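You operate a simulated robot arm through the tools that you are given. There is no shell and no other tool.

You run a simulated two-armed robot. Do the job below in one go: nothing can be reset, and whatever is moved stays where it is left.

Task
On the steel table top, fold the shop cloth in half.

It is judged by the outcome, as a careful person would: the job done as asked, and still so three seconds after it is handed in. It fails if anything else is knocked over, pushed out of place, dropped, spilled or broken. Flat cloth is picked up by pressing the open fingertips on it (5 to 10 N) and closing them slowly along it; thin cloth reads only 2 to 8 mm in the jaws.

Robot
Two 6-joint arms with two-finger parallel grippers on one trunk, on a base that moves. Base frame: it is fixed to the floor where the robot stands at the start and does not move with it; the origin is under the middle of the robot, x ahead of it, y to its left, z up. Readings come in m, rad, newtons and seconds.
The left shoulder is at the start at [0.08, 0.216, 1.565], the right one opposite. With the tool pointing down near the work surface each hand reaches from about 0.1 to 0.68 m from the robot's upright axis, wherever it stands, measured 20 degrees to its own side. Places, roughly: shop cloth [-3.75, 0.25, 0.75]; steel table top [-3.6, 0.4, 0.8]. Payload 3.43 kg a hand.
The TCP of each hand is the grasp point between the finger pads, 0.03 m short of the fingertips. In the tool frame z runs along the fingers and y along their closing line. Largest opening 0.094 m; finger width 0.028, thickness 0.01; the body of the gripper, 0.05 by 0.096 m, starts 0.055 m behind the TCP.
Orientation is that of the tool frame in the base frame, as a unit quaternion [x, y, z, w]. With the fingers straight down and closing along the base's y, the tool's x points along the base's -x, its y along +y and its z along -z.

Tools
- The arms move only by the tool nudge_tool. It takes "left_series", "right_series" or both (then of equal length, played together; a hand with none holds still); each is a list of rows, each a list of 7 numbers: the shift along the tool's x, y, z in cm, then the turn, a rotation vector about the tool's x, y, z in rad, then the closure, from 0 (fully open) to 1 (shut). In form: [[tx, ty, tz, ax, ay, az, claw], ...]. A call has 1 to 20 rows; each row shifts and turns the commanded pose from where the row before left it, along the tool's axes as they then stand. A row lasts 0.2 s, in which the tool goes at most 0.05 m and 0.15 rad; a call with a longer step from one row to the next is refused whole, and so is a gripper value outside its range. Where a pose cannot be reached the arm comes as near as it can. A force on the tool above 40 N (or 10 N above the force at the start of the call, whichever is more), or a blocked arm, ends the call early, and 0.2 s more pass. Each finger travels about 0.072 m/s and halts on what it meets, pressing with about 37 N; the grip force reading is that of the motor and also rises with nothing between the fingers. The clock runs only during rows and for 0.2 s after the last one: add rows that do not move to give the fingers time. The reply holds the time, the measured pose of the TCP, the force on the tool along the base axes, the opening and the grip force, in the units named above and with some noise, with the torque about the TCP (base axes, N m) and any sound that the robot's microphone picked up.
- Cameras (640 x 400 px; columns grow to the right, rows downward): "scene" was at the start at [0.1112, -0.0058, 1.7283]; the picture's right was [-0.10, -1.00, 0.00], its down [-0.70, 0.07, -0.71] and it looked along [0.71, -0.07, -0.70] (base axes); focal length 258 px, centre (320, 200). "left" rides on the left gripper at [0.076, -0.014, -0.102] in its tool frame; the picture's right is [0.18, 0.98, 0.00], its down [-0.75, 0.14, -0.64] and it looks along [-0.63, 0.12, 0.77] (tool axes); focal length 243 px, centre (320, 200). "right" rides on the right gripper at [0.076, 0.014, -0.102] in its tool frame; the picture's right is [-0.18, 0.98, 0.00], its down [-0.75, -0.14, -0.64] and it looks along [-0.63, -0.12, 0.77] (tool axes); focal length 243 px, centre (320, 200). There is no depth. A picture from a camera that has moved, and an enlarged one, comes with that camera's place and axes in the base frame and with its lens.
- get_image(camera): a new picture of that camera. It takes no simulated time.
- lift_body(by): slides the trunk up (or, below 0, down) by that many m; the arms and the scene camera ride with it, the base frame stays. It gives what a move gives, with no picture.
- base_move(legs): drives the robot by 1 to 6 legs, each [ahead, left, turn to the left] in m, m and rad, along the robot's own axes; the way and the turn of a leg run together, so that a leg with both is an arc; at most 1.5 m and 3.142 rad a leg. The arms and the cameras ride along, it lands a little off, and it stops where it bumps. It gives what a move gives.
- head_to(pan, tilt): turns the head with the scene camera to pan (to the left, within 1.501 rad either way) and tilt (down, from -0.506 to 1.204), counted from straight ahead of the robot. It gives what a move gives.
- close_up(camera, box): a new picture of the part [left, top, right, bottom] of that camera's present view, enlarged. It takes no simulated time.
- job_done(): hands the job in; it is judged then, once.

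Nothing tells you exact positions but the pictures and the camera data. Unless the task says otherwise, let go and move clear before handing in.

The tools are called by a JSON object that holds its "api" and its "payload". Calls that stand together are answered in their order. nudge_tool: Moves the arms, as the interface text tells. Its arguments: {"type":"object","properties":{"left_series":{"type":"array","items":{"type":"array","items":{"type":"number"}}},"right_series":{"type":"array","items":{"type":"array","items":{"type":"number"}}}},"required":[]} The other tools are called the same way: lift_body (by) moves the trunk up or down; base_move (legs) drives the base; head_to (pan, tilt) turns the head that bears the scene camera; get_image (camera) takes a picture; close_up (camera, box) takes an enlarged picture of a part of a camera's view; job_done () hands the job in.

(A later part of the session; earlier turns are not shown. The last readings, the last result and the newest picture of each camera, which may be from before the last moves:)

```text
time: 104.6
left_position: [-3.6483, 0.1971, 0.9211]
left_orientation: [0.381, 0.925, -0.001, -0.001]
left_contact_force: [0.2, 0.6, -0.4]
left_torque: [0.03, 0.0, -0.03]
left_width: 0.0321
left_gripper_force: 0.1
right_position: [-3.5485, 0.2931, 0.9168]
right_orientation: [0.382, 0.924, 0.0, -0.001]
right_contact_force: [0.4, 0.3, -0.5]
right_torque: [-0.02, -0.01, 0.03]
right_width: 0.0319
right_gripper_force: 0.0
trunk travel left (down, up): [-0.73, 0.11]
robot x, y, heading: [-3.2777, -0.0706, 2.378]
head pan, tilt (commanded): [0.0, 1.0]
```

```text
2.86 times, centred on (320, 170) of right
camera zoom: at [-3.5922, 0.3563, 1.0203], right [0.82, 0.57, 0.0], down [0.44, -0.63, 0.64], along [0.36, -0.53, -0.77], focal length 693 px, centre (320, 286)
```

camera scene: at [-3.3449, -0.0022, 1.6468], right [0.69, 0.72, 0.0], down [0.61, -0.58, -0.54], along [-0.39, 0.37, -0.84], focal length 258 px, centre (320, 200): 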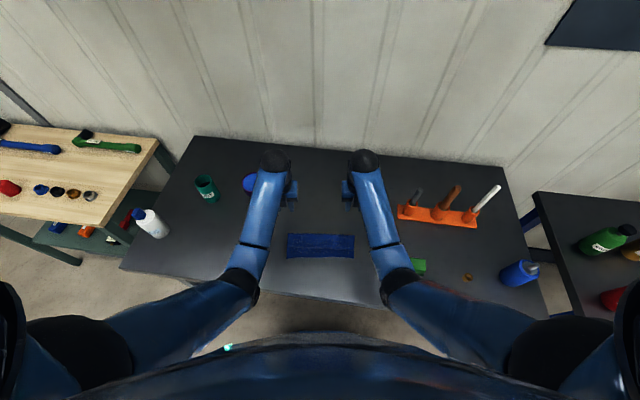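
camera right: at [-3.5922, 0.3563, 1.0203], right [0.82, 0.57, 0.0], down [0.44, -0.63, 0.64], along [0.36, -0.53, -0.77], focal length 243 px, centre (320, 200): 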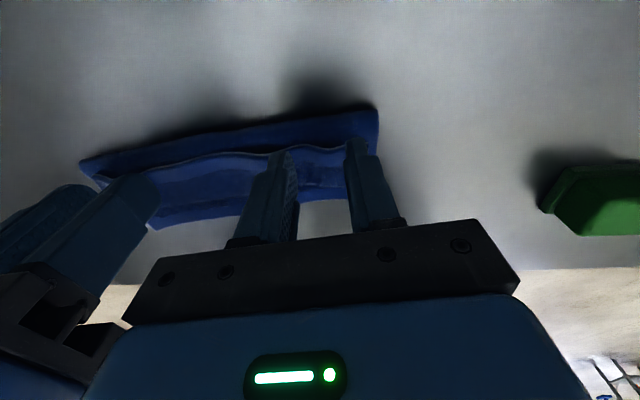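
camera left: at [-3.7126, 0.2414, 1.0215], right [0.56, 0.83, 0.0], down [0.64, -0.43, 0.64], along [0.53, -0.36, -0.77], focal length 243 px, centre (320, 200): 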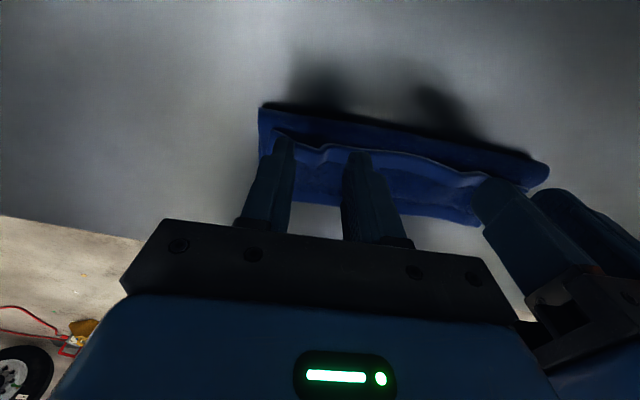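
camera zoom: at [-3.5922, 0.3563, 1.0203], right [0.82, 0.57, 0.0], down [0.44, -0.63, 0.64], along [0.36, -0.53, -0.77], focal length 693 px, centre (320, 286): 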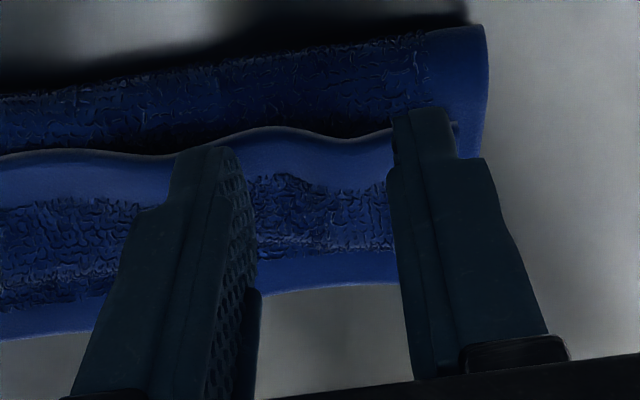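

Both hands sit directly above the flap's free edge, 3.2 cm in from its corners. I will shift 3.5 mm onto the flap and lower until the fingertips press.

{"api": "nudge_tool", "payload": {"left_series": [[-0.35, 0, 0.5, 0, 0, 0, 0.66], [0, 0, 0.6, 0, 0, 0, 0.66], [0, 0, 0.6, 0, 0, 0, 0.66], [0, 0, 0.6, 0, 0, 0, 0.66], [0, 0, 0.3, 0, 0, 0, 0.66], [0, 0, 0, 0, 0, 0, 0.66]], "right_series": [[-0.35, 0, 0.5, 0, 0, 0, 0.66], [0, 0, 0.6, 0, 0, 0, 0.66], [0, 0, 0.6, 0, 0, 0, 0.66], [0, 0, 0.4, 0, 0, 0, 0.66], [0, 0, 0.1, 0, 0, 0, 0.66], [0, 0, 0, 0, 0, 0, 0.66]]}}

{"api": "close_up", "payload": {"camera": "left", "box": [220, 100, 420, 240]}}

{"api": "close_up", "payload": {"camera": "right", "box": [220, 100, 420, 240]}}

```text
time: 106.0
left_position: [-3.6445, 0.1941, 0.8952]
left_orientation: [0.381, 0.925, -0.001, 0.0]
left_contact_force: [-0.3, -0.5, 0.3]
left_torque: [0.0, 0.01, 0.0]
left_width: 0.0319
left_gripper_force: 0.0
right_position: [-3.5453, 0.2912, 0.8952]
right_orientation: [0.38, 0.925, 0.001, -0.002]
right_contact_force: [-0.5, 0.3, 0.3]
right_torque: [-0.03, 0.02, -0.01]
right_width: 0.032
right_gripper_force: 0.1
trunk travel left (down, up): [-0.73, 0.11]
robot x, y, heading: [-3.2716, -0.0744, 2.379]
head pan, tilt (commanded): [0.0, 1.0]
```

```text
2.86 times, centred on (320, 170) of left
camera zoom: at [-3.7095, 0.2384, 0.9954], right [0.56, 0.83, 0.0], down [0.64, -0.43, 0.64], along [0.53, -0.36, -0.77], focal length 693 px, centre (320, 286)
```

zoom: 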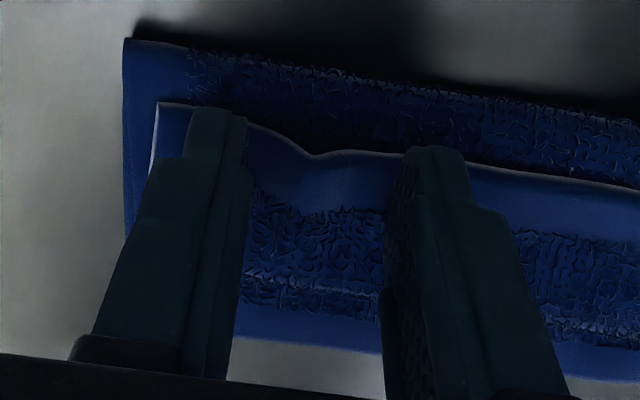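

```text
2.86 times, centred on (320, 170) of right
camera zoom: at [-3.589, 0.3538, 0.9981], right [0.82, 0.57, 0.0], down [0.44, -0.63, 0.64], along [0.36, -0.53, -0.77], focal length 693 px, centre (320, 286)
```

zoom: 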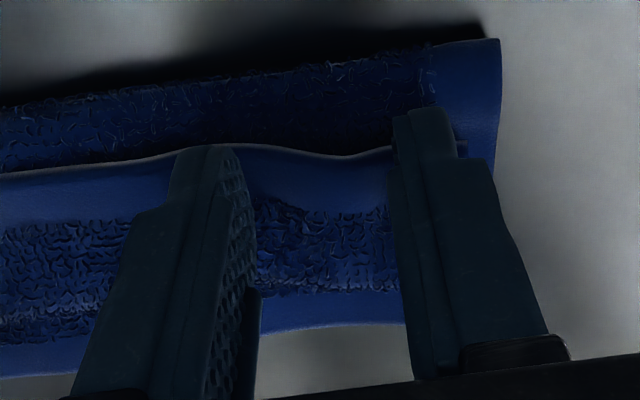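

The tips touch the flap without load yet. I will press further in small steps.

{"api": "nudge_tool", "payload": {"left_series": [[0, 0, 0.25, 0, 0, 0, 0.66], [0, 0, 0.2, 0, 0, 0, 0.66], [0, 0, 0, 0, 0, 0, 0.66]], "right_series": [[0, 0, 0.25, 0, 0, 0, 0.66], [0, 0, 0.2, 0, 0, 0, 0.66], [0, 0, 0, 0, 0, 0, 0.66]]}}

```text
time: 106.8
left_position: [-3.6446, 0.1952, 0.889]
left_orientation: [0.381, 0.925, 0.0, -0.001]
left_contact_force: [-0.8, -0.7, 4.9]
left_torque: [-0.05, 0.02, -0.01]
left_width: 0.0318
left_gripper_force: 0.2
right_position: [-3.5455, 0.2913, 0.8923]
right_orientation: [0.382, 0.924, 0.001, -0.002]
right_contact_force: [-0.3, 0.3, 1.4]
right_torque: [-0.03, -0.02, -0.01]
right_width: 0.0321
right_gripper_force: 0.1
trunk travel left (down, up): [-0.73, 0.11]
robot x, y, heading: [-3.2712, -0.0731, 2.378]
head pan, tilt (commanded): [0.0, 1.0]
```

Left presses with about 5 N, right with 1.4 N. A touch more on the right.

{"api": "nudge_tool", "payload": {"right_series": [[0, 0, 0.15, 0, 0, 0, 0.66], [0, 0, 0, 0, 0, 0, 0.66]]}}

```text
time: 107.4
left_position: [-3.6442, 0.196, 0.8904]
left_orientation: [0.38, 0.925, 0.0, -0.001]
left_contact_force: [-0.2, 0.1, 5.9]
left_torque: [-0.03, 0.02, 0.0]
left_width: 0.032
left_gripper_force: 0.1
right_position: [-3.5448, 0.2912, 0.8916]
right_orientation: [0.382, 0.924, 0.002, -0.003]
right_contact_force: [-0.9, 0.6, 1.8]
right_torque: [-0.01, 0.01, -0.01]
right_width: 0.0319
right_gripper_force: 0.0
trunk travel left (down, up): [-0.73, 0.11]
robot x, y, heading: [-3.2704, -0.0749, 2.381]
head pan, tilt (commanded): [0.0, 1.0]
```

{"api": "nudge_tool", "payload": {"right_series": [[0, 0, 0.15, 0, 0, 0, 0.66], [0, 0, 0.05, 0, 0, 0, 0.66], [0, 0, 0, 0, 0, 0, 0.66]]}}

```text
time: 108.2
left_position: [-3.6445, 0.1931, 0.89]
left_orientation: [0.38, 0.925, 0.0, 0.0]
left_contact_force: [-1.5, 0.3, 4.7]
left_torque: [0.0, -0.01, 0.0]
left_width: 0.0318
left_gripper_force: 0.1
right_position: [-3.5459, 0.2904, 0.8897]
right_orientation: [0.381, 0.925, 0.001, -0.003]
right_contact_force: [-2.2, 1.1, 6.5]
right_torque: [0.03, 0.04, -0.01]
right_width: 0.0319
right_gripper_force: 0.1
trunk travel left (down, up): [-0.73, 0.11]
robot x, y, heading: [-3.273, -0.0766, 2.375]
head pan, tilt (commanded): [0.0, 1.0]
```

Left 5 N and right 6.5 N. I now close both hands slowly along the flap's edge, as in the first grip.

{"api": "nudge_tool", "payload": {"left_series": [[0, 0.11, 0, 0, 0, 0, 0.685], [0, 0.11, 0, 0, 0, 0, 0.71], [0, 0.11, 0, 0, 0, 0, 0.735], [0, 0.11, 0, 0, 0, 0, 0.76], [0, 0.11, 0, 0, 0, 0, 0.785], [0, 0.11, 0, 0, 0, 0, 0.81], [0, 0.11, 0, 0, 0, 0, 0.835], [0, 0.11, 0, 0, 0, 0, 0.86], [0, 0.11, 0, 0, 0, 0, 0.885], [0, 0.11, 0, 0, 0, 0, 0.91], [0, 0.11, 0, 0, 0, 0, 0.935], [0, 0.11, 0, 0, 0, 0, 0.96], [0, 0.05, 0, 0, 0, 0, 0.98], [0, 0, 0, 0, 0, 0, 1.0], [0, 0, 0, 0, 0, 0, 1.0]], "right_series": [[0, -0.11, 0, 0, 0, 0, 0.685], [0, -0.11, 0, 0, 0, 0, 0.71], [0, -0.11, 0, 0, 0, 0, 0.735], [0, -0.11, 0, 0, 0, 0, 0.76], [0, -0.11, 0, 0, 0, 0, 0.785], [0, -0.11, 0, 0, 0, 0, 0.81], [0, -0.11, 0, 0, 0, 0, 0.835], [0, -0.11, 0, 0, 0, 0, 0.86], [0, -0.11, 0, 0, 0, 0, 0.885], [0, -0.11, 0, 0, 0, 0, 0.91], [0, -0.11, 0, 0, 0, 0, 0.935], [0, -0.11, 0, 0, 0, 0, 0.96], [0, -0.05, 0, 0, 0, 0, 0.98], [0, 0, 0, 0, 0, 0, 1.0], [0, 0, 0, 0, 0, 0, 1.0]]}}

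{"api": "close_up", "payload": {"camera": "left", "box": [220, 100, 420, 240]}}

{"api": "close_up", "payload": {"camera": "right", "box": [220, 100, 420, 240]}}

{"api": "close_up", "payload": {"camera": "scene", "box": [270, 205, 370, 265]}}

```text
time: 111.4
left_position: [-3.635, 0.2048, 0.8913]
left_orientation: [0.382, 0.924, -0.001, -0.001]
left_contact_force: [0.5, -0.3, 3.4]
left_torque: [-0.1, 0.02, 0.01]
left_width: 0.0065
left_gripper_force: 37.0
right_position: [-3.5546, 0.281, 0.8894]
right_orientation: [0.382, 0.924, 0.002, -0.002]
right_contact_force: [1.6, 1.1, 7.5]
right_torque: [-0.05, -0.07, 0.03]
right_width: 0.0086
right_gripper_force: 37.2
trunk travel left (down, up): [-0.73, 0.11]
robot x, y, heading: [-3.2752, -0.0735, 2.377]
head pan, tilt (commanded): [0.0, 1.0]
```

```text
2.86 times, centred on (320, 170) of left
camera zoom: at [-3.6988, 0.2486, 0.9921], right [0.56, 0.83, 0.0], down [0.64, -0.43, 0.64], along [0.53, -0.36, -0.77], focal length 693 px, centre (320, 286)
```

zoom: 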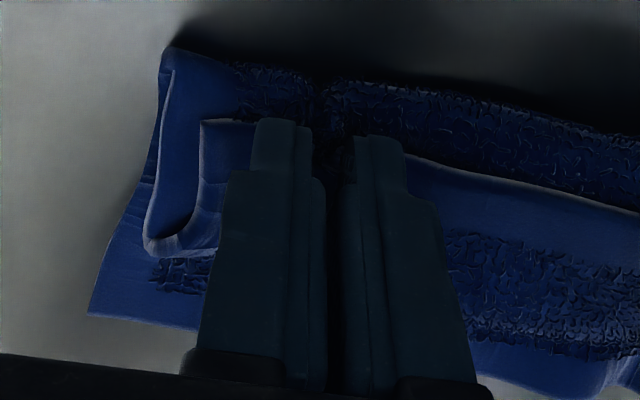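

```text
2.86 times, centred on (320, 170) of right
camera zoom: at [-3.5975, 0.3436, 0.9917], right [0.82, 0.57, 0.0], down [0.44, -0.63, 0.64], along [0.36, -0.53, -0.77], focal length 693 px, centre (320, 286)
```

zoom: 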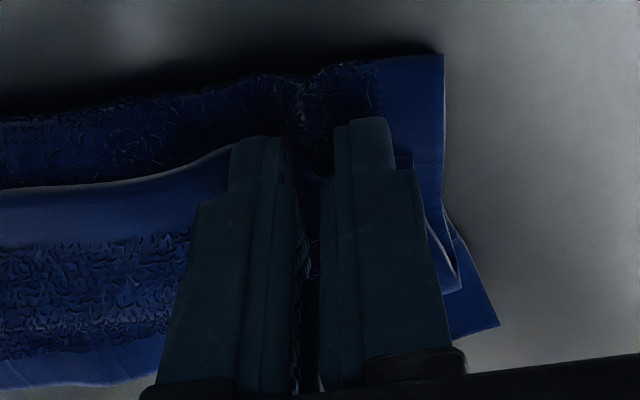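

```text
6.40 times, centred on (320, 235) of scene
camera zoom: at [-3.3439, -0.0028, 1.6469], right [0.69, 0.72, 0.0], down [0.61, -0.58, -0.54], along [-0.39, 0.37, -0.84], focal length 1651 px, centre (320, -24)
```

zoom: 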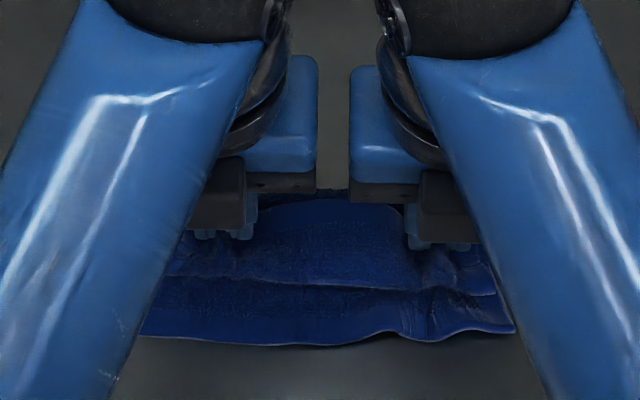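

The jaws read 6.5 and 8.6 mm, so I have caught several layers instead of the flap alone. I will let go and take a better route: grip the free near edge (a single layer), lift the cloth so it hangs straight, then lay it down folded. First I release and lift clear.

{"api": "nudge_tool", "payload": {"left_series": [[0, 0, 0, 0, 0, 0, 0.9], [0, 0, 0, 0, 0, 0, 0.8], [0, 0, 0, 0, 0, 0, 0.7], [0, 0, -0.3, 0, 0, 0, 0.6], [0, 0, -0.8, 0, 0, 0, 0.6], [0, 0, -1.0, 0, 0, 0, 0.66], [0.5, -1.0, -1.0, 0, 0, 0, 0.66], [0.5, -1.5, 0, 0, 0, 0, 0.66], [0, -1.5, 0, 0, 0, 0, 0.66], [0, -1.5, 0, 0, 0, 0, 0.66]], "right_series": [[0, 0, 0, 0, 0, 0, 0.9], [0, 0, 0, 0, 0, 0, 0.8], [0, 0, 0, 0, 0, 0, 0.7], [0, 0, -0.3, 0, 0, 0, 0.6], [0, 0, -0.8, 0, 0, 0, 0.6], [0, 0, -1.0, 0, 0, 0, 0.66], [0.5, 1.0, -1.0, 0, 0, 0, 0.66], [0.5, 1.5, 0, 0, 0, 0, 0.66], [0, 1.5, 0, 0, 0, 0, 0.66], [0, 1.5, 0, 0, 0, 0, 0.66]]}}

{"api": "get_image", "payload": {"camera": "scene"}}

{"api": "close_up", "payload": {"camera": "scene", "box": [270, 205, 370, 265]}}

{"api": "get_image", "payload": {"camera": "left"}}

```text
time: 113.6
left_position: [-3.6799, 0.1707, 0.9197]
left_orientation: [0.38, 0.925, -0.001, -0.001]
left_contact_force: [-0.3, -0.4, 0.5]
left_torque: [0.0, 0.02, -0.02]
left_width: 0.0319
left_gripper_force: 0.0
right_position: [-3.5236, 0.3271, 0.9195]
right_orientation: [0.38, 0.925, 0.001, -0.001]
right_contact_force: [-0.1, -0.7, -0.1]
right_torque: [-0.02, -0.01, -0.01]
right_width: 0.032
right_gripper_force: 0.1
trunk travel left (down, up): [-0.73, 0.11]
robot x, y, heading: [-3.2714, -0.0751, 2.378]
head pan, tilt (commanded): [0.0, 1.0]
```

```text
taken
camera scene: at [-3.3449, -0.0021, 1.6468], right [0.69, 0.72, 0.0], down [0.61, -0.58, -0.54], along [-0.39, 0.37, -0.84], focal length 258 px, centre (320, 200)
```

scene: 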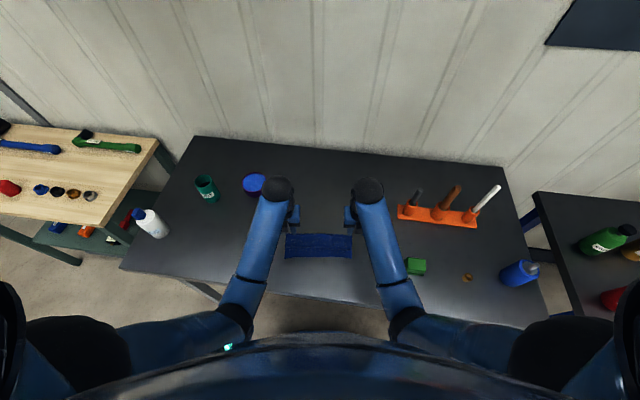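

```text
6.40 times, centred on (320, 235) of scene
camera zoom: at [-3.3449, -0.0021, 1.6468], right [0.69, 0.72, 0.0], down [0.61, -0.58, -0.54], along [-0.39, 0.37, -0.84], focal length 1651 px, centre (320, -24)
```

zoom: 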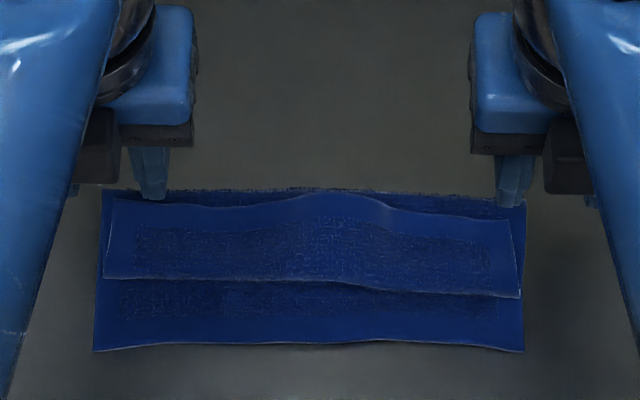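

```text
taken
camera left: at [-3.7442, 0.2152, 1.0209], right [0.56, 0.83, 0.0], down [0.64, -0.43, 0.64], along [0.53, -0.36, -0.77], focal length 243 px, centre (320, 200)
```

left: 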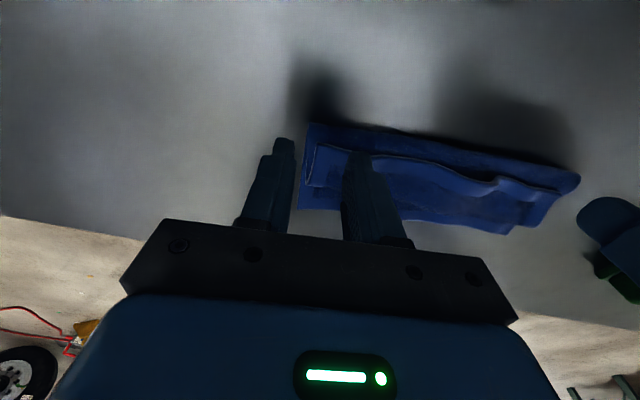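

The cloth relaxed back to its former shape; its near edge is a free single layer. I will move both hands above the near edge, 3.3 cm in from the corners.

{"api": "nudge_tool", "payload": {"left_series": [[0, 0, -0.3, 0, 0, -0.012, 0.66], [-1.25, 0.45, 0, 0, 0, 0, 0.66], [-1.25, 0.45, 0, 0, 0, 0, 0.66], [-1.25, 0.45, 0, 0, 0, 0, 0.66], [-1.25, 0.45, 0, 0, 0, 0, 0.66], [-1.25, 0.45, 0, 0, 0, 0, 0.66], [-1.25, 0.45, 0, 0, 0, 0, 0.66], [0, 0, 0, 0, 0, 0, 0.66]], "right_series": [[0, 0, -0.3, 0, 0, -0.012, 0.66], [-1.18, -0.76, 0, 0, 0, 0, 0.66], [-1.18, -0.76, 0, 0, 0, 0, 0.66], [-1.18, -0.76, 0, 0, 0, 0, 0.66], [-1.18, -0.76, 0, 0, 0, 0, 0.66], [-1.18, -0.76, 0, 0, 0, 0, 0.66], [-1.18, -0.76, 0, 0, 0, 0, 0.66], [0, 0, 0, 0, 0, 0, 0.66]]}}

{"api": "get_image", "payload": {"camera": "left"}}

{"api": "get_image", "payload": {"camera": "right"}}

{"api": "close_up", "payload": {"camera": "scene", "box": [270, 205, 370, 265]}}

```text
time: 115.4
left_position: [-3.6087, 0.1415, 0.9242]
left_orientation: [0.375, 0.927, -0.001, -0.001]
left_contact_force: [0.1, -0.2, -0.1]
left_torque: [0.03, 0.01, -0.03]
left_width: 0.0317
left_gripper_force: 0.0
right_position: [-3.5051, 0.2453, 0.9209]
right_orientation: [0.377, 0.926, 0.001, -0.001]
right_contact_force: [0.9, 0.0, 0.4]
right_torque: [0.04, -0.04, -0.03]
right_width: 0.0322
right_gripper_force: 0.1
trunk travel left (down, up): [-0.73, 0.11]
robot x, y, heading: [-3.2724, -0.0764, 2.382]
head pan, tilt (commanded): [0.0, 1.0]
```

```text
taken
camera left: at [-3.6737, 0.1842, 1.0257], right [0.55, 0.83, 0.0], down [0.64, -0.42, 0.64], along [0.54, -0.35, -0.77], focal length 243 px, centre (320, 200)
```

left: 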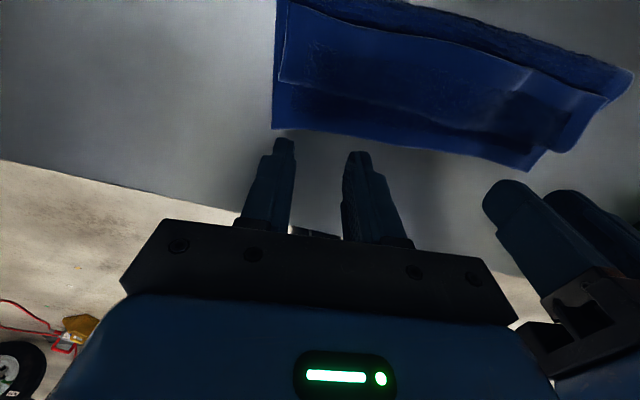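

```text
taken
camera right: at [-3.5489, 0.3071, 1.0246], right [0.82, 0.58, 0.0], down [0.44, -0.63, 0.64], along [0.37, -0.52, -0.77], focal length 243 px, centre (320, 200)
```

right: 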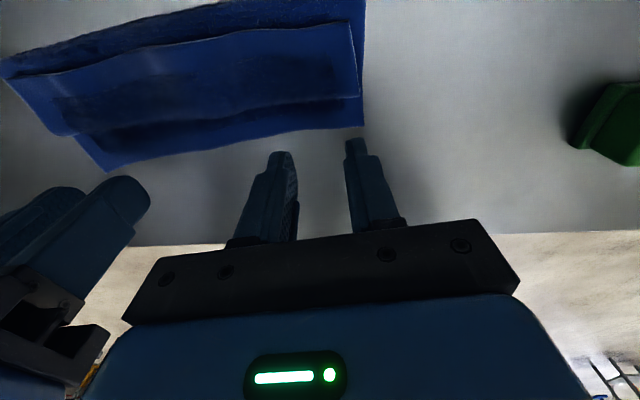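

```text
6.40 times, centred on (320, 235) of scene
camera zoom: at [-3.3453, -0.0017, 1.6468], right [0.69, 0.72, 0.0], down [0.61, -0.58, -0.54], along [-0.39, 0.37, -0.84], focal length 1651 px, centre (320, -24)
```

zoom: 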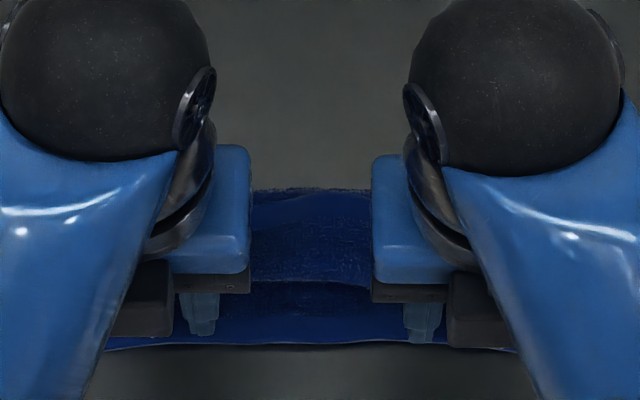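

Hand-camera checks agree: both hands are 2–3 mm inside the near edge and clear of the flap. I lower them to just above the cloth.

{"api": "nudge_tool", "payload": {"left_series": [[0, 0, 0.8, 0, 0, 0, 0.66], [0, 0, 0.8, 0, 0, 0, 0.66], [0, 0, 0.8, 0, 0, 0, 0.66], [0, 0, 0.6, 0, 0, 0, 0.66], [0, 0, 0.5, 0, 0, 0, 0.66], [0, 0, 0.2, 0, 0, 0, 0.66], [0, 0, 0, 0, 0, 0, 0.66]], "right_series": [[0, 0, 0.8, 0, 0, 0, 0.66], [0, 0, 0.8, 0, 0, 0, 0.66], [0, 0, 0.8, 0, 0, 0, 0.66], [0, 0, 0.5, 0, 0, 0, 0.66], [0, 0, 0.3, 0, 0, 0, 0.66], [0, 0, 0.2, 0, 0, 0, 0.66], [0, 0, 0, 0, 0, 0, 0.66]]}}

```text
time: 117.0
left_position: [-3.6069, 0.1402, 0.8852]
left_orientation: [0.375, 0.927, -0.002, 0.0]
left_contact_force: [0.5, -0.2, -0.3]
left_torque: [0.01, 0.0, 0.0]
left_width: 0.032
left_gripper_force: 0.1
right_position: [-3.5043, 0.2442, 0.8885]
right_orientation: [0.376, 0.927, 0.0, -0.001]
right_contact_force: [1.4, 0.3, 0.4]
right_torque: [0.03, 0.0, -0.06]
right_width: 0.0319
right_gripper_force: 0.1
trunk travel left (down, up): [-0.73, 0.11]
robot x, y, heading: [-3.2676, -0.0712, 2.379]
head pan, tilt (commanded): [0.0, 1.0]
```

{"api": "nudge_tool", "payload": {"left_series": [[0, 0, 0.1, 0, 0, 0, 0.66], [0, 0, 0.1, 0, 0, 0, 0.66], [0, 0, 0.0, 0, 0, 0, 0.66]], "right_series": [[0, 0, 0.3, 0, 0, 0, 0.66], [0, 0, 0.2, 0, 0, 0, 0.66], [0, 0, 0.0, 0, 0, 0, 0.66]]}}

```text
time: 117.8
left_position: [-3.6075, 0.1402, 0.8845]
left_orientation: [0.375, 0.927, 0.0, 0.0]
left_contact_force: [-0.2, 0.3, 1.2]
left_torque: [0.03, -0.04, -0.02]
left_width: 0.0319
left_gripper_force: 0.1
right_position: [-3.5044, 0.2452, 0.883]
right_orientation: [0.376, 0.926, 0.001, -0.001]
right_contact_force: [-0.3, -0.9, 1.9]
right_torque: [0.0, 0.04, 0.0]
right_width: 0.032
right_gripper_force: 0.0
trunk travel left (down, up): [-0.73, 0.11]
robot x, y, heading: [-3.2738, -0.0717, 2.38]
head pan, tilt (commanded): [0.0, 1.0]
```

Contact starts on both sides (1–2 N). I press a little more.

{"api": "nudge_tool", "payload": {"left_series": [[0, 0, 0.1, 0, 0, 0, 0.66], [0, 0, 0.05, 0, 0, 0, 0.66], [0, 0, 0.0, 0, 0, 0, 0.66]], "right_series": [[0, 0, 0.1, 0, 0, 0, 0.66], [0, 0, 0.0, 0, 0, 0, 0.66], [0, 0, 0.0, 0, 0, 0, 0.66]]}}

```text
time: 118.6
left_position: [-3.6082, 0.1391, 0.8835]
left_orientation: [0.375, 0.927, 0.0, -0.001]
left_contact_force: [0.8, 1.3, 4.0]
left_torque: [0.05, -0.01, 0.03]
left_width: 0.0319
left_gripper_force: 0.0
right_position: [-3.5047, 0.2445, 0.8828]
right_orientation: [0.376, 0.926, 0.0, -0.003]
right_contact_force: [-2.1, 0.3, 4.4]
right_torque: [0.06, 0.04, 0.02]
right_width: 0.0316
right_gripper_force: 0.1
trunk travel left (down, up): [-0.73, 0.11]
robot x, y, heading: [-3.274, -0.0709, 2.383]
head pan, tilt (commanded): [0.0, 1.0]
```

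{"api": "nudge_tool", "payload": {"left_series": [[0, 0, 0.1, 0, 0, 0, 0.66], [0, 0, 0.0, 0, 0, 0, 0.66]], "right_series": [[0, 0, 0.1, 0, 0, 0, 0.66], [0, 0, 0.0, 0, 0, 0, 0.66]]}}

```text
time: 119.2
left_position: [-3.607, 0.1399, 0.8826]
left_orientation: [0.374, 0.927, 0.0, -0.001]
left_contact_force: [-0.2, 2.2, 9.5]
left_torque: [0.11, 0.03, 0.03]
left_width: 0.032
left_gripper_force: 0.1
right_position: [-3.5032, 0.2457, 0.8824]
right_orientation: [0.376, 0.927, 0.0, -0.004]
right_contact_force: [-1.7, 0.2, 11.3]
right_torque: [0.12, 0.09, 0.02]
right_width: 0.0321
right_gripper_force: 0.0
trunk travel left (down, up): [-0.73, 0.11]
robot x, y, heading: [-3.2743, -0.0737, 2.376]
head pan, tilt (commanded): [0.0, 1.0]
```

About 10 N on each side. I close both hands slowly along the near edge, moving each slightly inward.

{"api": "nudge_tool", "payload": {"left_series": [[0, 0.11, 0, 0, 0, 0, 0.685], [0, 0.11, 0, 0, 0, 0, 0.71], [0, 0.11, 0, 0, 0, 0, 0.735], [0, 0.11, 0, 0, 0, 0, 0.76], [0, 0.11, 0, 0, 0, 0, 0.785], [0, 0.11, 0, 0, 0, 0, 0.81], [0, 0.11, 0, 0, 0, 0, 0.835], [0, 0.11, 0, 0, 0, 0, 0.86], [0, 0.11, 0, 0, 0, 0, 0.885], [0, 0.11, 0, 0, 0, 0, 0.91], [0, 0.11, 0, 0, 0, 0, 0.935], [0, 0.11, 0, 0, 0, 0, 0.96], [0, 0.05, 0, 0, 0, 0, 0.98], [0, 0, 0, 0, 0, 0, 1.0], [0, 0, 0, 0, 0, 0, 1.0]], "right_series": [[0, -0.11, 0, 0, 0, 0, 0.685], [0, -0.11, 0, 0, 0, 0, 0.71], [0, -0.11, 0, 0, 0, 0, 0.735], [0, -0.11, 0, 0, 0, 0, 0.76], [0, -0.11, 0, 0, 0, 0, 0.785], [0, -0.11, 0, 0, 0, 0, 0.81], [0, -0.11, 0, 0, 0, 0, 0.835], [0, -0.11, 0, 0, 0, 0, 0.86], [0, -0.11, 0, 0, 0, 0, 0.885], [0, -0.11, 0, 0, 0, 0, 0.91], [0, -0.11, 0, 0, 0, 0, 0.935], [0, -0.11, 0, 0, 0, 0, 0.96], [0, -0.05, 0, 0, 0, 0, 0.98], [0, 0, 0, 0, 0, 0, 1.0], [0, 0, 0, 0, 0, 0, 1.0]]}}

{"api": "close_up", "payload": {"camera": "scene", "box": [270, 205, 370, 265]}}

{"api": "get_image", "payload": {"camera": "left"}}

{"api": "get_image", "payload": {"camera": "right"}}

```text
time: 122.4
left_position: [-3.5961, 0.1473, 0.8827]
left_orientation: [0.375, 0.927, -0.002, -0.001]
left_contact_force: [-0.9, -1.2, 5.3]
left_torque: [-0.02, 0.05, 0.02]
left_width: 0.0032
left_gripper_force: 37.2
right_position: [-3.5113, 0.2349, 0.8816]
right_orientation: [0.376, 0.927, 0.001, -0.002]
right_contact_force: [3.5, 1.4, 20.0]
right_torque: [0.21, 0.05, 0.02]
right_width: 0.0042
right_gripper_force: 37.3
trunk travel left (down, up): [-0.73, 0.11]
robot x, y, heading: [-3.2739, -0.0708, 2.383]
head pan, tilt (commanded): [0.0, 1.0]
```

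```text
6.40 times, centred on (320, 235) of scene
camera zoom: at [-3.3427, -0.0038, 1.647], right [0.69, 0.72, 0.0], down [0.61, -0.58, -0.54], along [-0.39, 0.37, -0.84], focal length 1651 px, centre (320, -24)
```

zoom: 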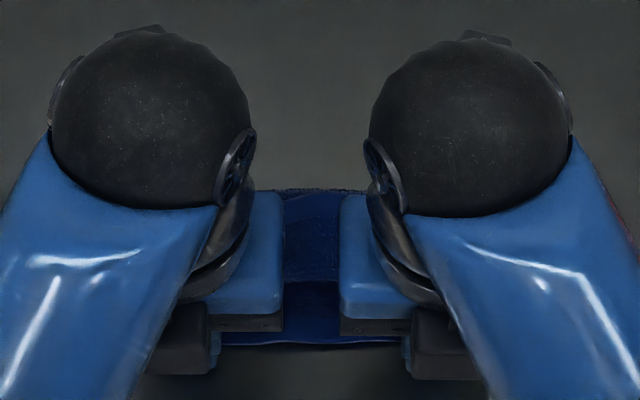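

```text
taken
camera left: at [-3.6621, 0.1916, 0.9848], right [0.55, 0.83, 0.0], down [0.64, -0.42, 0.64], along [0.53, -0.35, -0.77], focal length 243 px, centre (320, 200)
```

left: 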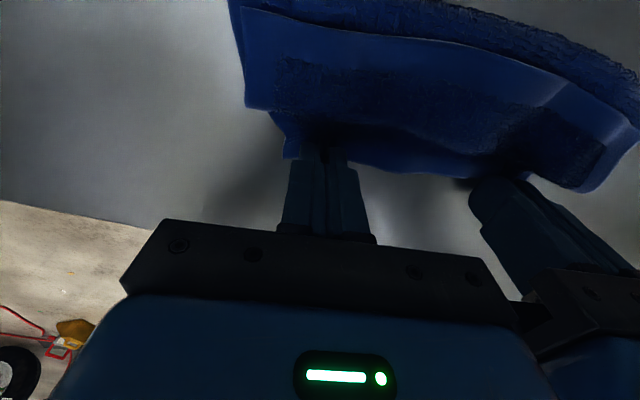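

```text
taken
camera right: at [-3.5569, 0.2966, 0.9847], right [0.82, 0.58, 0.0], down [0.45, -0.63, 0.64], along [0.37, -0.52, -0.77], focal length 243 px, centre (320, 200)
```

right: 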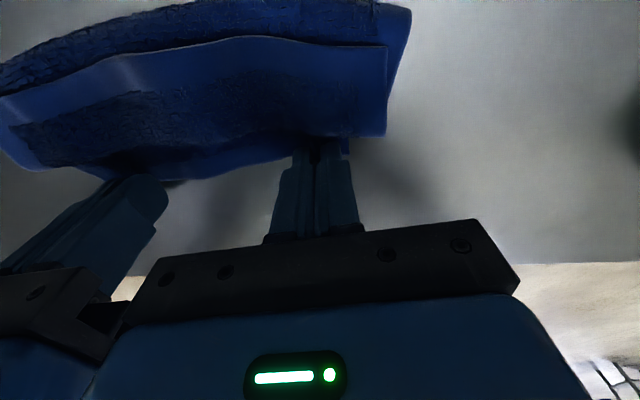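

Both hands hold the near edge (3.2 and 4.2 mm, full grip force). I lift it a few centimetres and check that it comes along.

{"api": "nudge_tool", "payload": {"left_series": [[0, 0, -0.9, 0, 0, 0, 1.0], [0, 0, -0.9, 0, 0, 0, 1.0], [0, 0, -0.9, 0, 0, 0, 1.0], [0, 0, -0.9, 0, 0, 0, 1.0], [0, 0, -0.8, 0, 0, 0, 1.0], [0, 0, 0, 0, 0, 0, 1.0]], "right_series": [[0, 0, -0.9, 0, 0, 0, 1.0], [0, 0, -0.9, 0, 0, 0, 1.0], [0, 0, -0.9, 0, 0, 0, 1.0], [0, 0, -0.9, 0, 0, 0, 1.0], [0, 0, -0.8, 0, 0, 0, 1.0], [0, 0, 0, 0, 0, 0, 1.0]]}}

{"api": "get_image", "payload": {"camera": "left"}}

{"api": "get_image", "payload": {"camera": "right"}}

{"api": "close_up", "payload": {"camera": "scene", "box": [270, 205, 370, 265]}}

```text
time: 123.8
left_position: [-3.5988, 0.1506, 0.927]
left_orientation: [0.374, 0.927, -0.002, -0.001]
left_contact_force: [0.3, -0.1, -0.2]
left_torque: [-0.01, -0.02, 0.0]
left_width: 0.0031
left_gripper_force: 37.1
right_position: [-3.5133, 0.2345, 0.9254]
right_orientation: [0.376, 0.927, 0.0, -0.002]
right_contact_force: [0.9, -0.3, -0.4]
right_torque: [-0.02, -0.01, -0.02]
right_width: 0.004
right_gripper_force: 36.6
trunk travel left (down, up): [-0.73, 0.11]
robot x, y, heading: [-3.2692, -0.0729, 2.379]
head pan, tilt (commanded): [0.0, 1.0]
```

```text
taken
camera left: at [-3.6638, 0.1937, 1.0274], right [0.55, 0.83, 0.0], down [0.64, -0.42, 0.64], along [0.54, -0.35, -0.77], focal length 243 px, centre (320, 200)
```

left: 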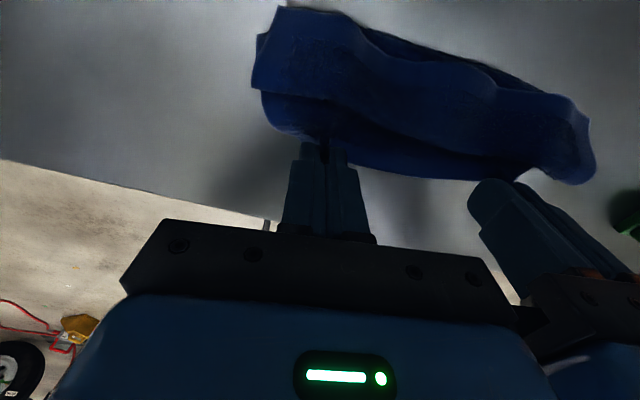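

```text
taken
camera right: at [-3.5575, 0.2975, 1.0281], right [0.82, 0.58, 0.0], down [0.44, -0.63, 0.64], along [0.37, -0.52, -0.77], focal length 243 px, centre (320, 200)
```

right: 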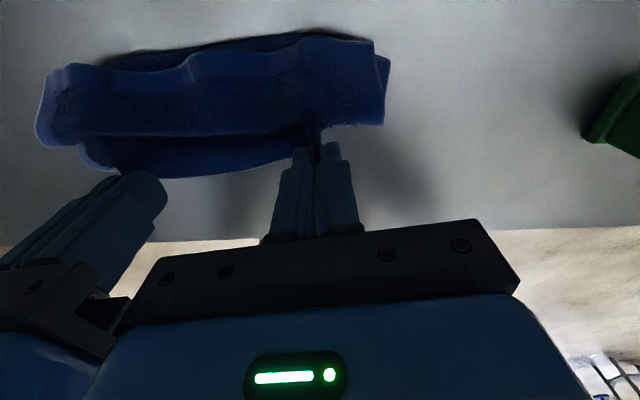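

```text
6.40 times, centred on (320, 235) of scene
camera zoom: at [-3.345, -0.002, 1.6468], right [0.69, 0.72, 0.0], down [0.61, -0.58, -0.54], along [-0.39, 0.37, -0.84], focal length 1651 px, centre (320, -24)
```

zoom: 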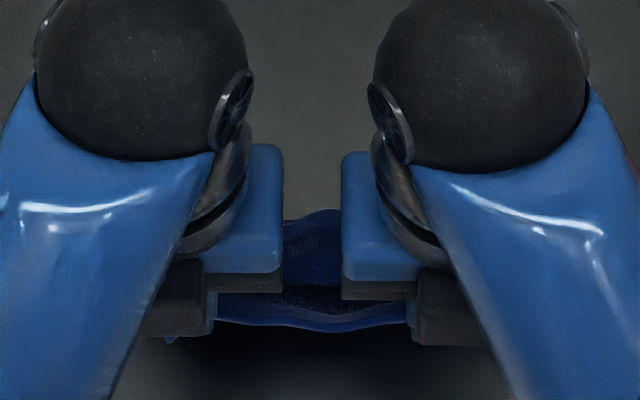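

The near edge came up in both hands. Now I raise the trunk by 0.105 m so the whole cloth hangs and unrolls.

{"api": "lift_body", "payload": {"by": 0.105}}

{"api": "get_image", "payload": {"camera": "left"}}

{"api": "get_image", "payload": {"camera": "right"}}

{"api": "get_image", "payload": {"camera": "scene"}}

```text
time: 125.2
left_position: [-3.5999, 0.151, 1.0312]
left_orientation: [0.375, 0.927, -0.001, 0.0]
left_contact_force: [-0.4, -0.1, -0.7]
left_torque: [0.01, -0.02, 0.0]
left_width: 0.0032
left_gripper_force: 37.3
right_position: [-3.5131, 0.2356, 1.0311]
right_orientation: [0.377, 0.926, 0.001, -0.002]
right_contact_force: [-0.9, 0.6, 0.2]
right_torque: [0.0, 0.02, 0.01]
right_width: 0.0038
right_gripper_force: 37.5
trunk travel left (down, up): [-0.835, 0.005]
robot x, y, heading: [-3.2691, -0.0726, 2.378]
head pan, tilt (commanded): [0.0, 1.0]
```

```text
taken
camera left: at [-3.6639, 0.1938, 1.1322], right [0.55, 0.83, 0.0], down [0.64, -0.42, 0.64], along [0.54, -0.35, -0.77], focal length 243 px, centre (320, 200)
```

left: 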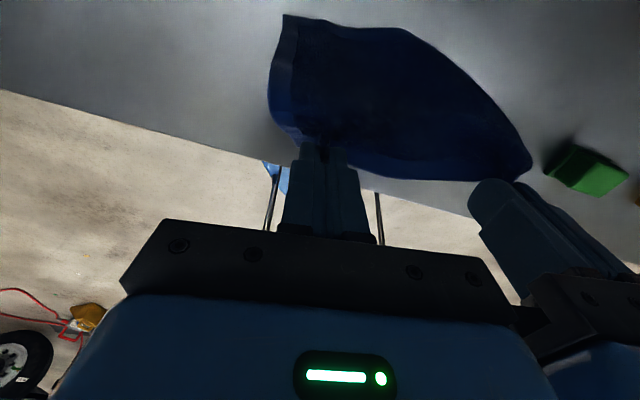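

```text
taken
camera right: at [-3.5577, 0.2977, 1.133], right [0.82, 0.58, 0.0], down [0.44, -0.63, 0.64], along [0.37, -0.52, -0.77], focal length 243 px, centre (320, 200)
```

right: 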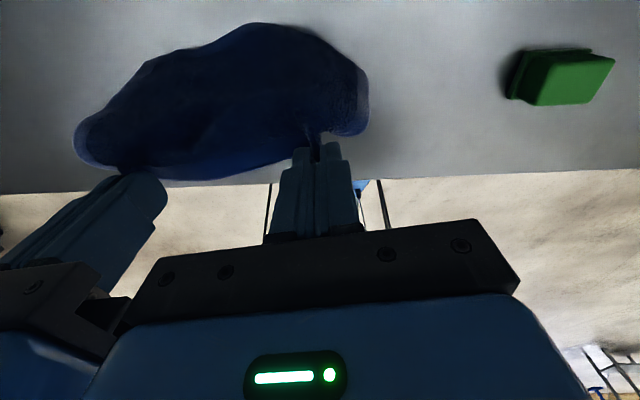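

```text
taken
camera scene: at [-3.3452, -0.0019, 1.7517], right [0.69, 0.72, 0.0], down [0.61, -0.58, -0.54], along [-0.39, 0.37, -0.84], focal length 258 px, centre (320, 200)
```

scene: 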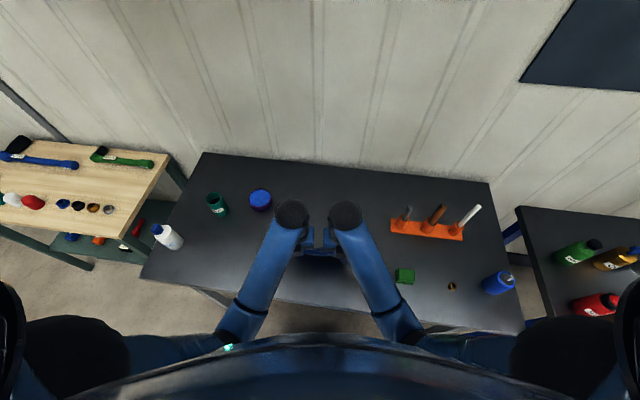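

The cloth hangs from both hands. I will zoom in to check that it has unrolled to a single sheet.

{"api": "close_up", "payload": {"camera": "left", "box": [240, 0, 560, 200]}}

{"api": "close_up", "payload": {"camera": "right", "box": [60, 0, 380, 200]}}

{"api": "close_up", "payload": {"camera": "scene", "box": [270, 200, 370, 270]}}

```text
2.00 times, centred on (400, 100) of left
camera zoom: at [-3.6639, 0.1938, 1.1322], right [0.55, 0.83, 0.0], down [0.64, -0.42, 0.64], along [0.54, -0.35, -0.77], focal length 485 px, centre (160, 400)
```

zoom: 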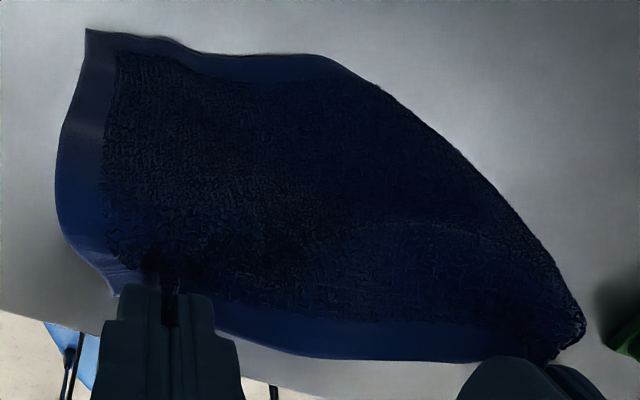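

```text
2.00 times, centred on (220, 100) of right
camera zoom: at [-3.5577, 0.2977, 1.133], right [0.82, 0.58, 0.0], down [0.44, -0.63, 0.64], along [0.37, -0.52, -0.77], focal length 485 px, centre (520, 400)
```

zoom: 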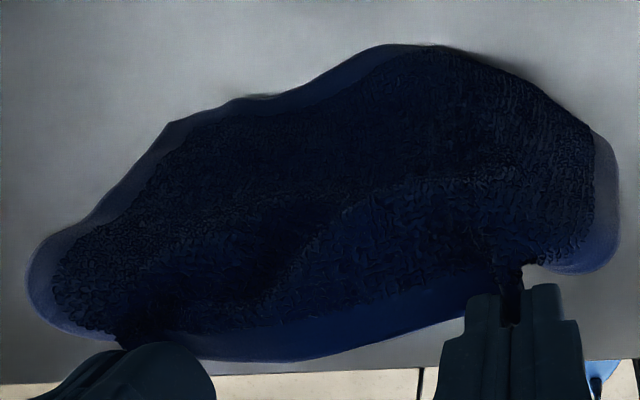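

```text
5.71 times, centred on (320, 235) of scene
camera zoom: at [-3.3452, -0.0019, 1.7517], right [0.69, 0.72, 0.0], down [0.61, -0.58, -0.54], along [-0.39, 0.37, -0.84], focal length 1474 px, centre (320, 0)
```

zoom: 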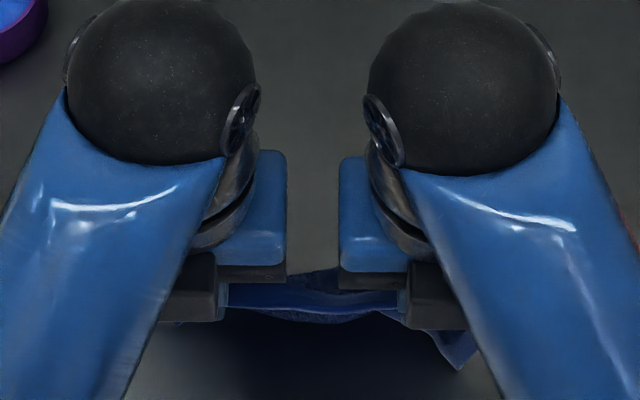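

The left half has unrolled, but the right lower corner still curls under on the table. I will raise the hands higher, pitching them slightly forward to gain height, so the cloth hangs free.

{"api": "nudge_tool", "payload": {"left_series": [[1.0, 0, -1.0, 0, 0.067, 0, 1.0], [1.065, 0, -0.931, 0, 0.067, 0, 1.0], [1.125, 0, -0.857, 0, 0.067, 0, 1.0], [1.179, 0, -0.781, 0, 0.067, 0, 1.0], [1.228, 0, -0.701, 0, 0.067, 0, 1.0], [1.2725, 0, -0.617, 0, 0.067, 0, 1.0], [0, 0, 0, 0, 0, 0, 1.0], [0, 0, 0, 0, 0, 0, 1.0]], "right_series": [[1.0, 0, -1.0, 0, 0.067, 0, 1.0], [1.065, 0, -0.931, 0, 0.067, 0, 1.0], [1.125, 0, -0.857, 0, 0.067, 0, 1.0], [1.179, 0, -0.781, 0, 0.067, 0, 1.0], [1.228, 0, -0.701, 0, 0.067, 0, 1.0], [1.2725, 0, -0.617, 0, 0.067, 0, 1.0], [0, 0, 0, 0, 0, 0, 1.0], [0, 0, 0, 0, 0, 0, 1.0]]}}

{"api": "get_image", "payload": {"camera": "left"}}

{"api": "get_image", "payload": {"camera": "right"}}

{"api": "get_image", "payload": {"camera": "scene"}}

```text
time: 127.0
left_position: [-3.6417, 0.1925, 1.0919]
left_orientation: [0.367, 0.908, 0.074, -0.186]
left_contact_force: [0.4, -0.2, 0.1]
left_torque: [0.03, -0.01, 0.06]
left_width: 0.003
left_gripper_force: 37.0
right_position: [-3.5569, 0.2759, 1.0902]
right_orientation: [0.369, 0.907, 0.075, -0.188]
right_contact_force: [-0.7, -0.5, 0.5]
right_torque: [-0.01, 0.04, 0.0]
right_width: 0.0038
right_gripper_force: 36.7
trunk travel left (down, up): [-0.835, 0.005]
robot x, y, heading: [-3.2724, -0.0707, 2.376]
head pan, tilt (commanded): [0.0, 1.0]
```

```text
taken
camera left: at [-3.6737, 0.2027, 1.2145], right [0.56, 0.82, 0.07], down [0.78, -0.55, 0.3], along [0.28, -0.11, -0.95], focal length 243 px, centre (320, 200)
```

left: 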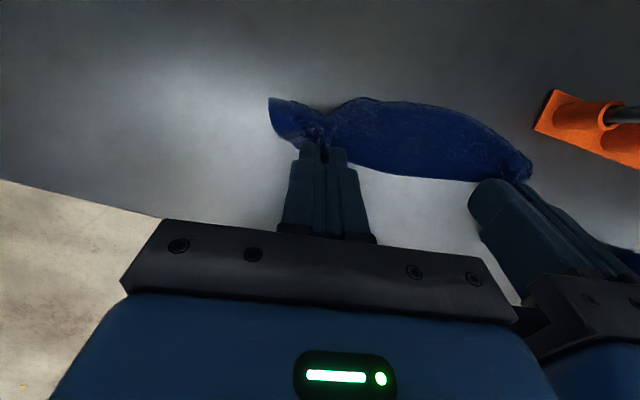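

```text
taken
camera right: at [-3.5673, 0.3067, 1.2141], right [0.81, 0.59, -0.07], down [0.58, -0.76, 0.29], along [0.12, -0.28, -0.95], focal length 243 px, centre (320, 200)
```

right: 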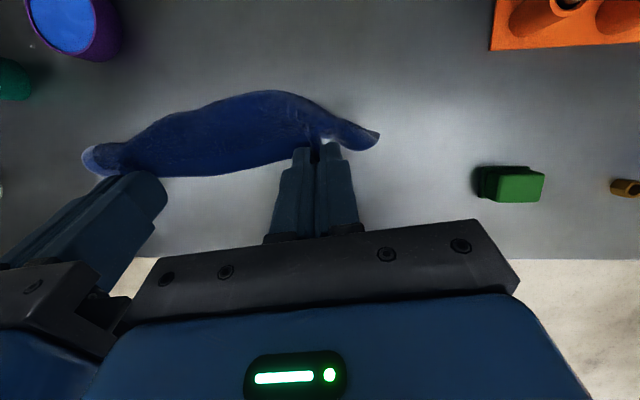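

```text
taken
camera scene: at [-3.3452, -0.0019, 1.7518], right [0.69, 0.72, 0.0], down [0.61, -0.58, -0.54], along [-0.39, 0.37, -0.84], focal length 258 px, centre (320, 200)
```

scene: 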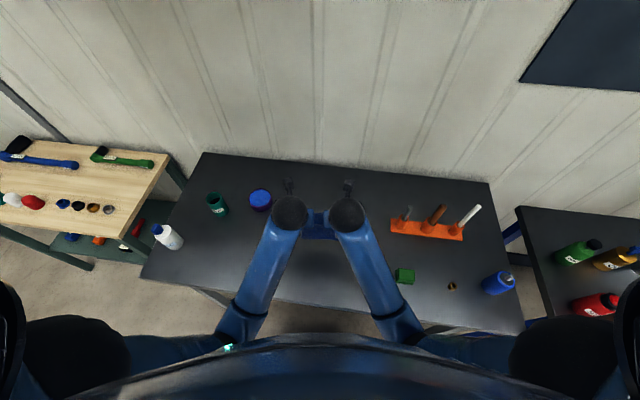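

The cloth now hangs nearly straight. I zoom the scene view to see its lower edge.

{"api": "close_up", "payload": {"camera": "scene", "box": [270, 190, 370, 260]}}

{"api": "close_up", "payload": {"camera": "left", "box": [240, 60, 560, 220]}}

{"api": "close_up", "payload": {"camera": "right", "box": [70, 60, 400, 220]}}

```text
5.71 times, centred on (320, 225) of scene
camera zoom: at [-3.3452, -0.0019, 1.7518], right [0.69, 0.72, 0.0], down [0.61, -0.58, -0.54], along [-0.39, 0.37, -0.84], focal length 1474 px, centre (320, 57)
```

zoom: 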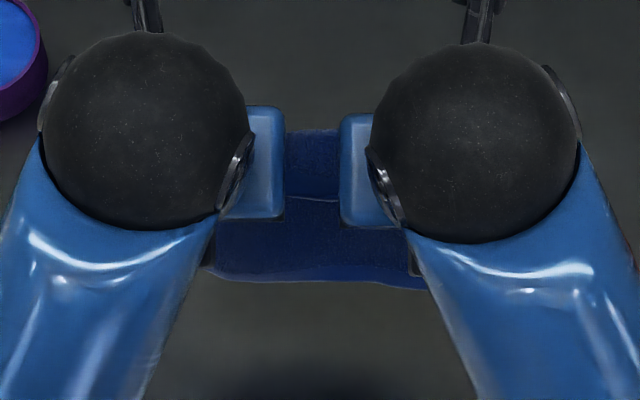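

```text
2.00 times, centred on (400, 140) of left
camera zoom: at [-3.6737, 0.2027, 1.2145], right [0.56, 0.82, 0.07], down [0.78, -0.55, 0.3], along [0.28, -0.11, -0.95], focal length 485 px, centre (160, 320)
```

zoom: 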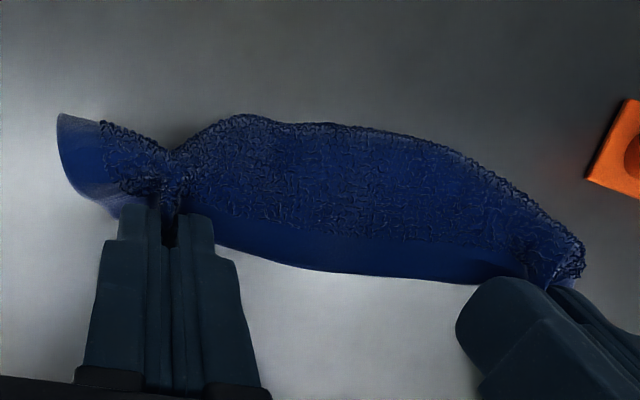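

```text
1.94 times, centred on (235, 140) of right
camera zoom: at [-3.5673, 0.3067, 1.2141], right [0.81, 0.59, -0.07], down [0.58, -0.76, 0.29], along [0.12, -0.28, -0.95], focal length 470 px, centre (485, 316)
```

zoom: 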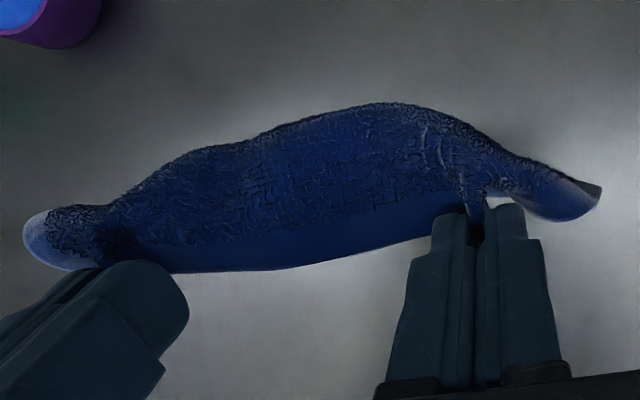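

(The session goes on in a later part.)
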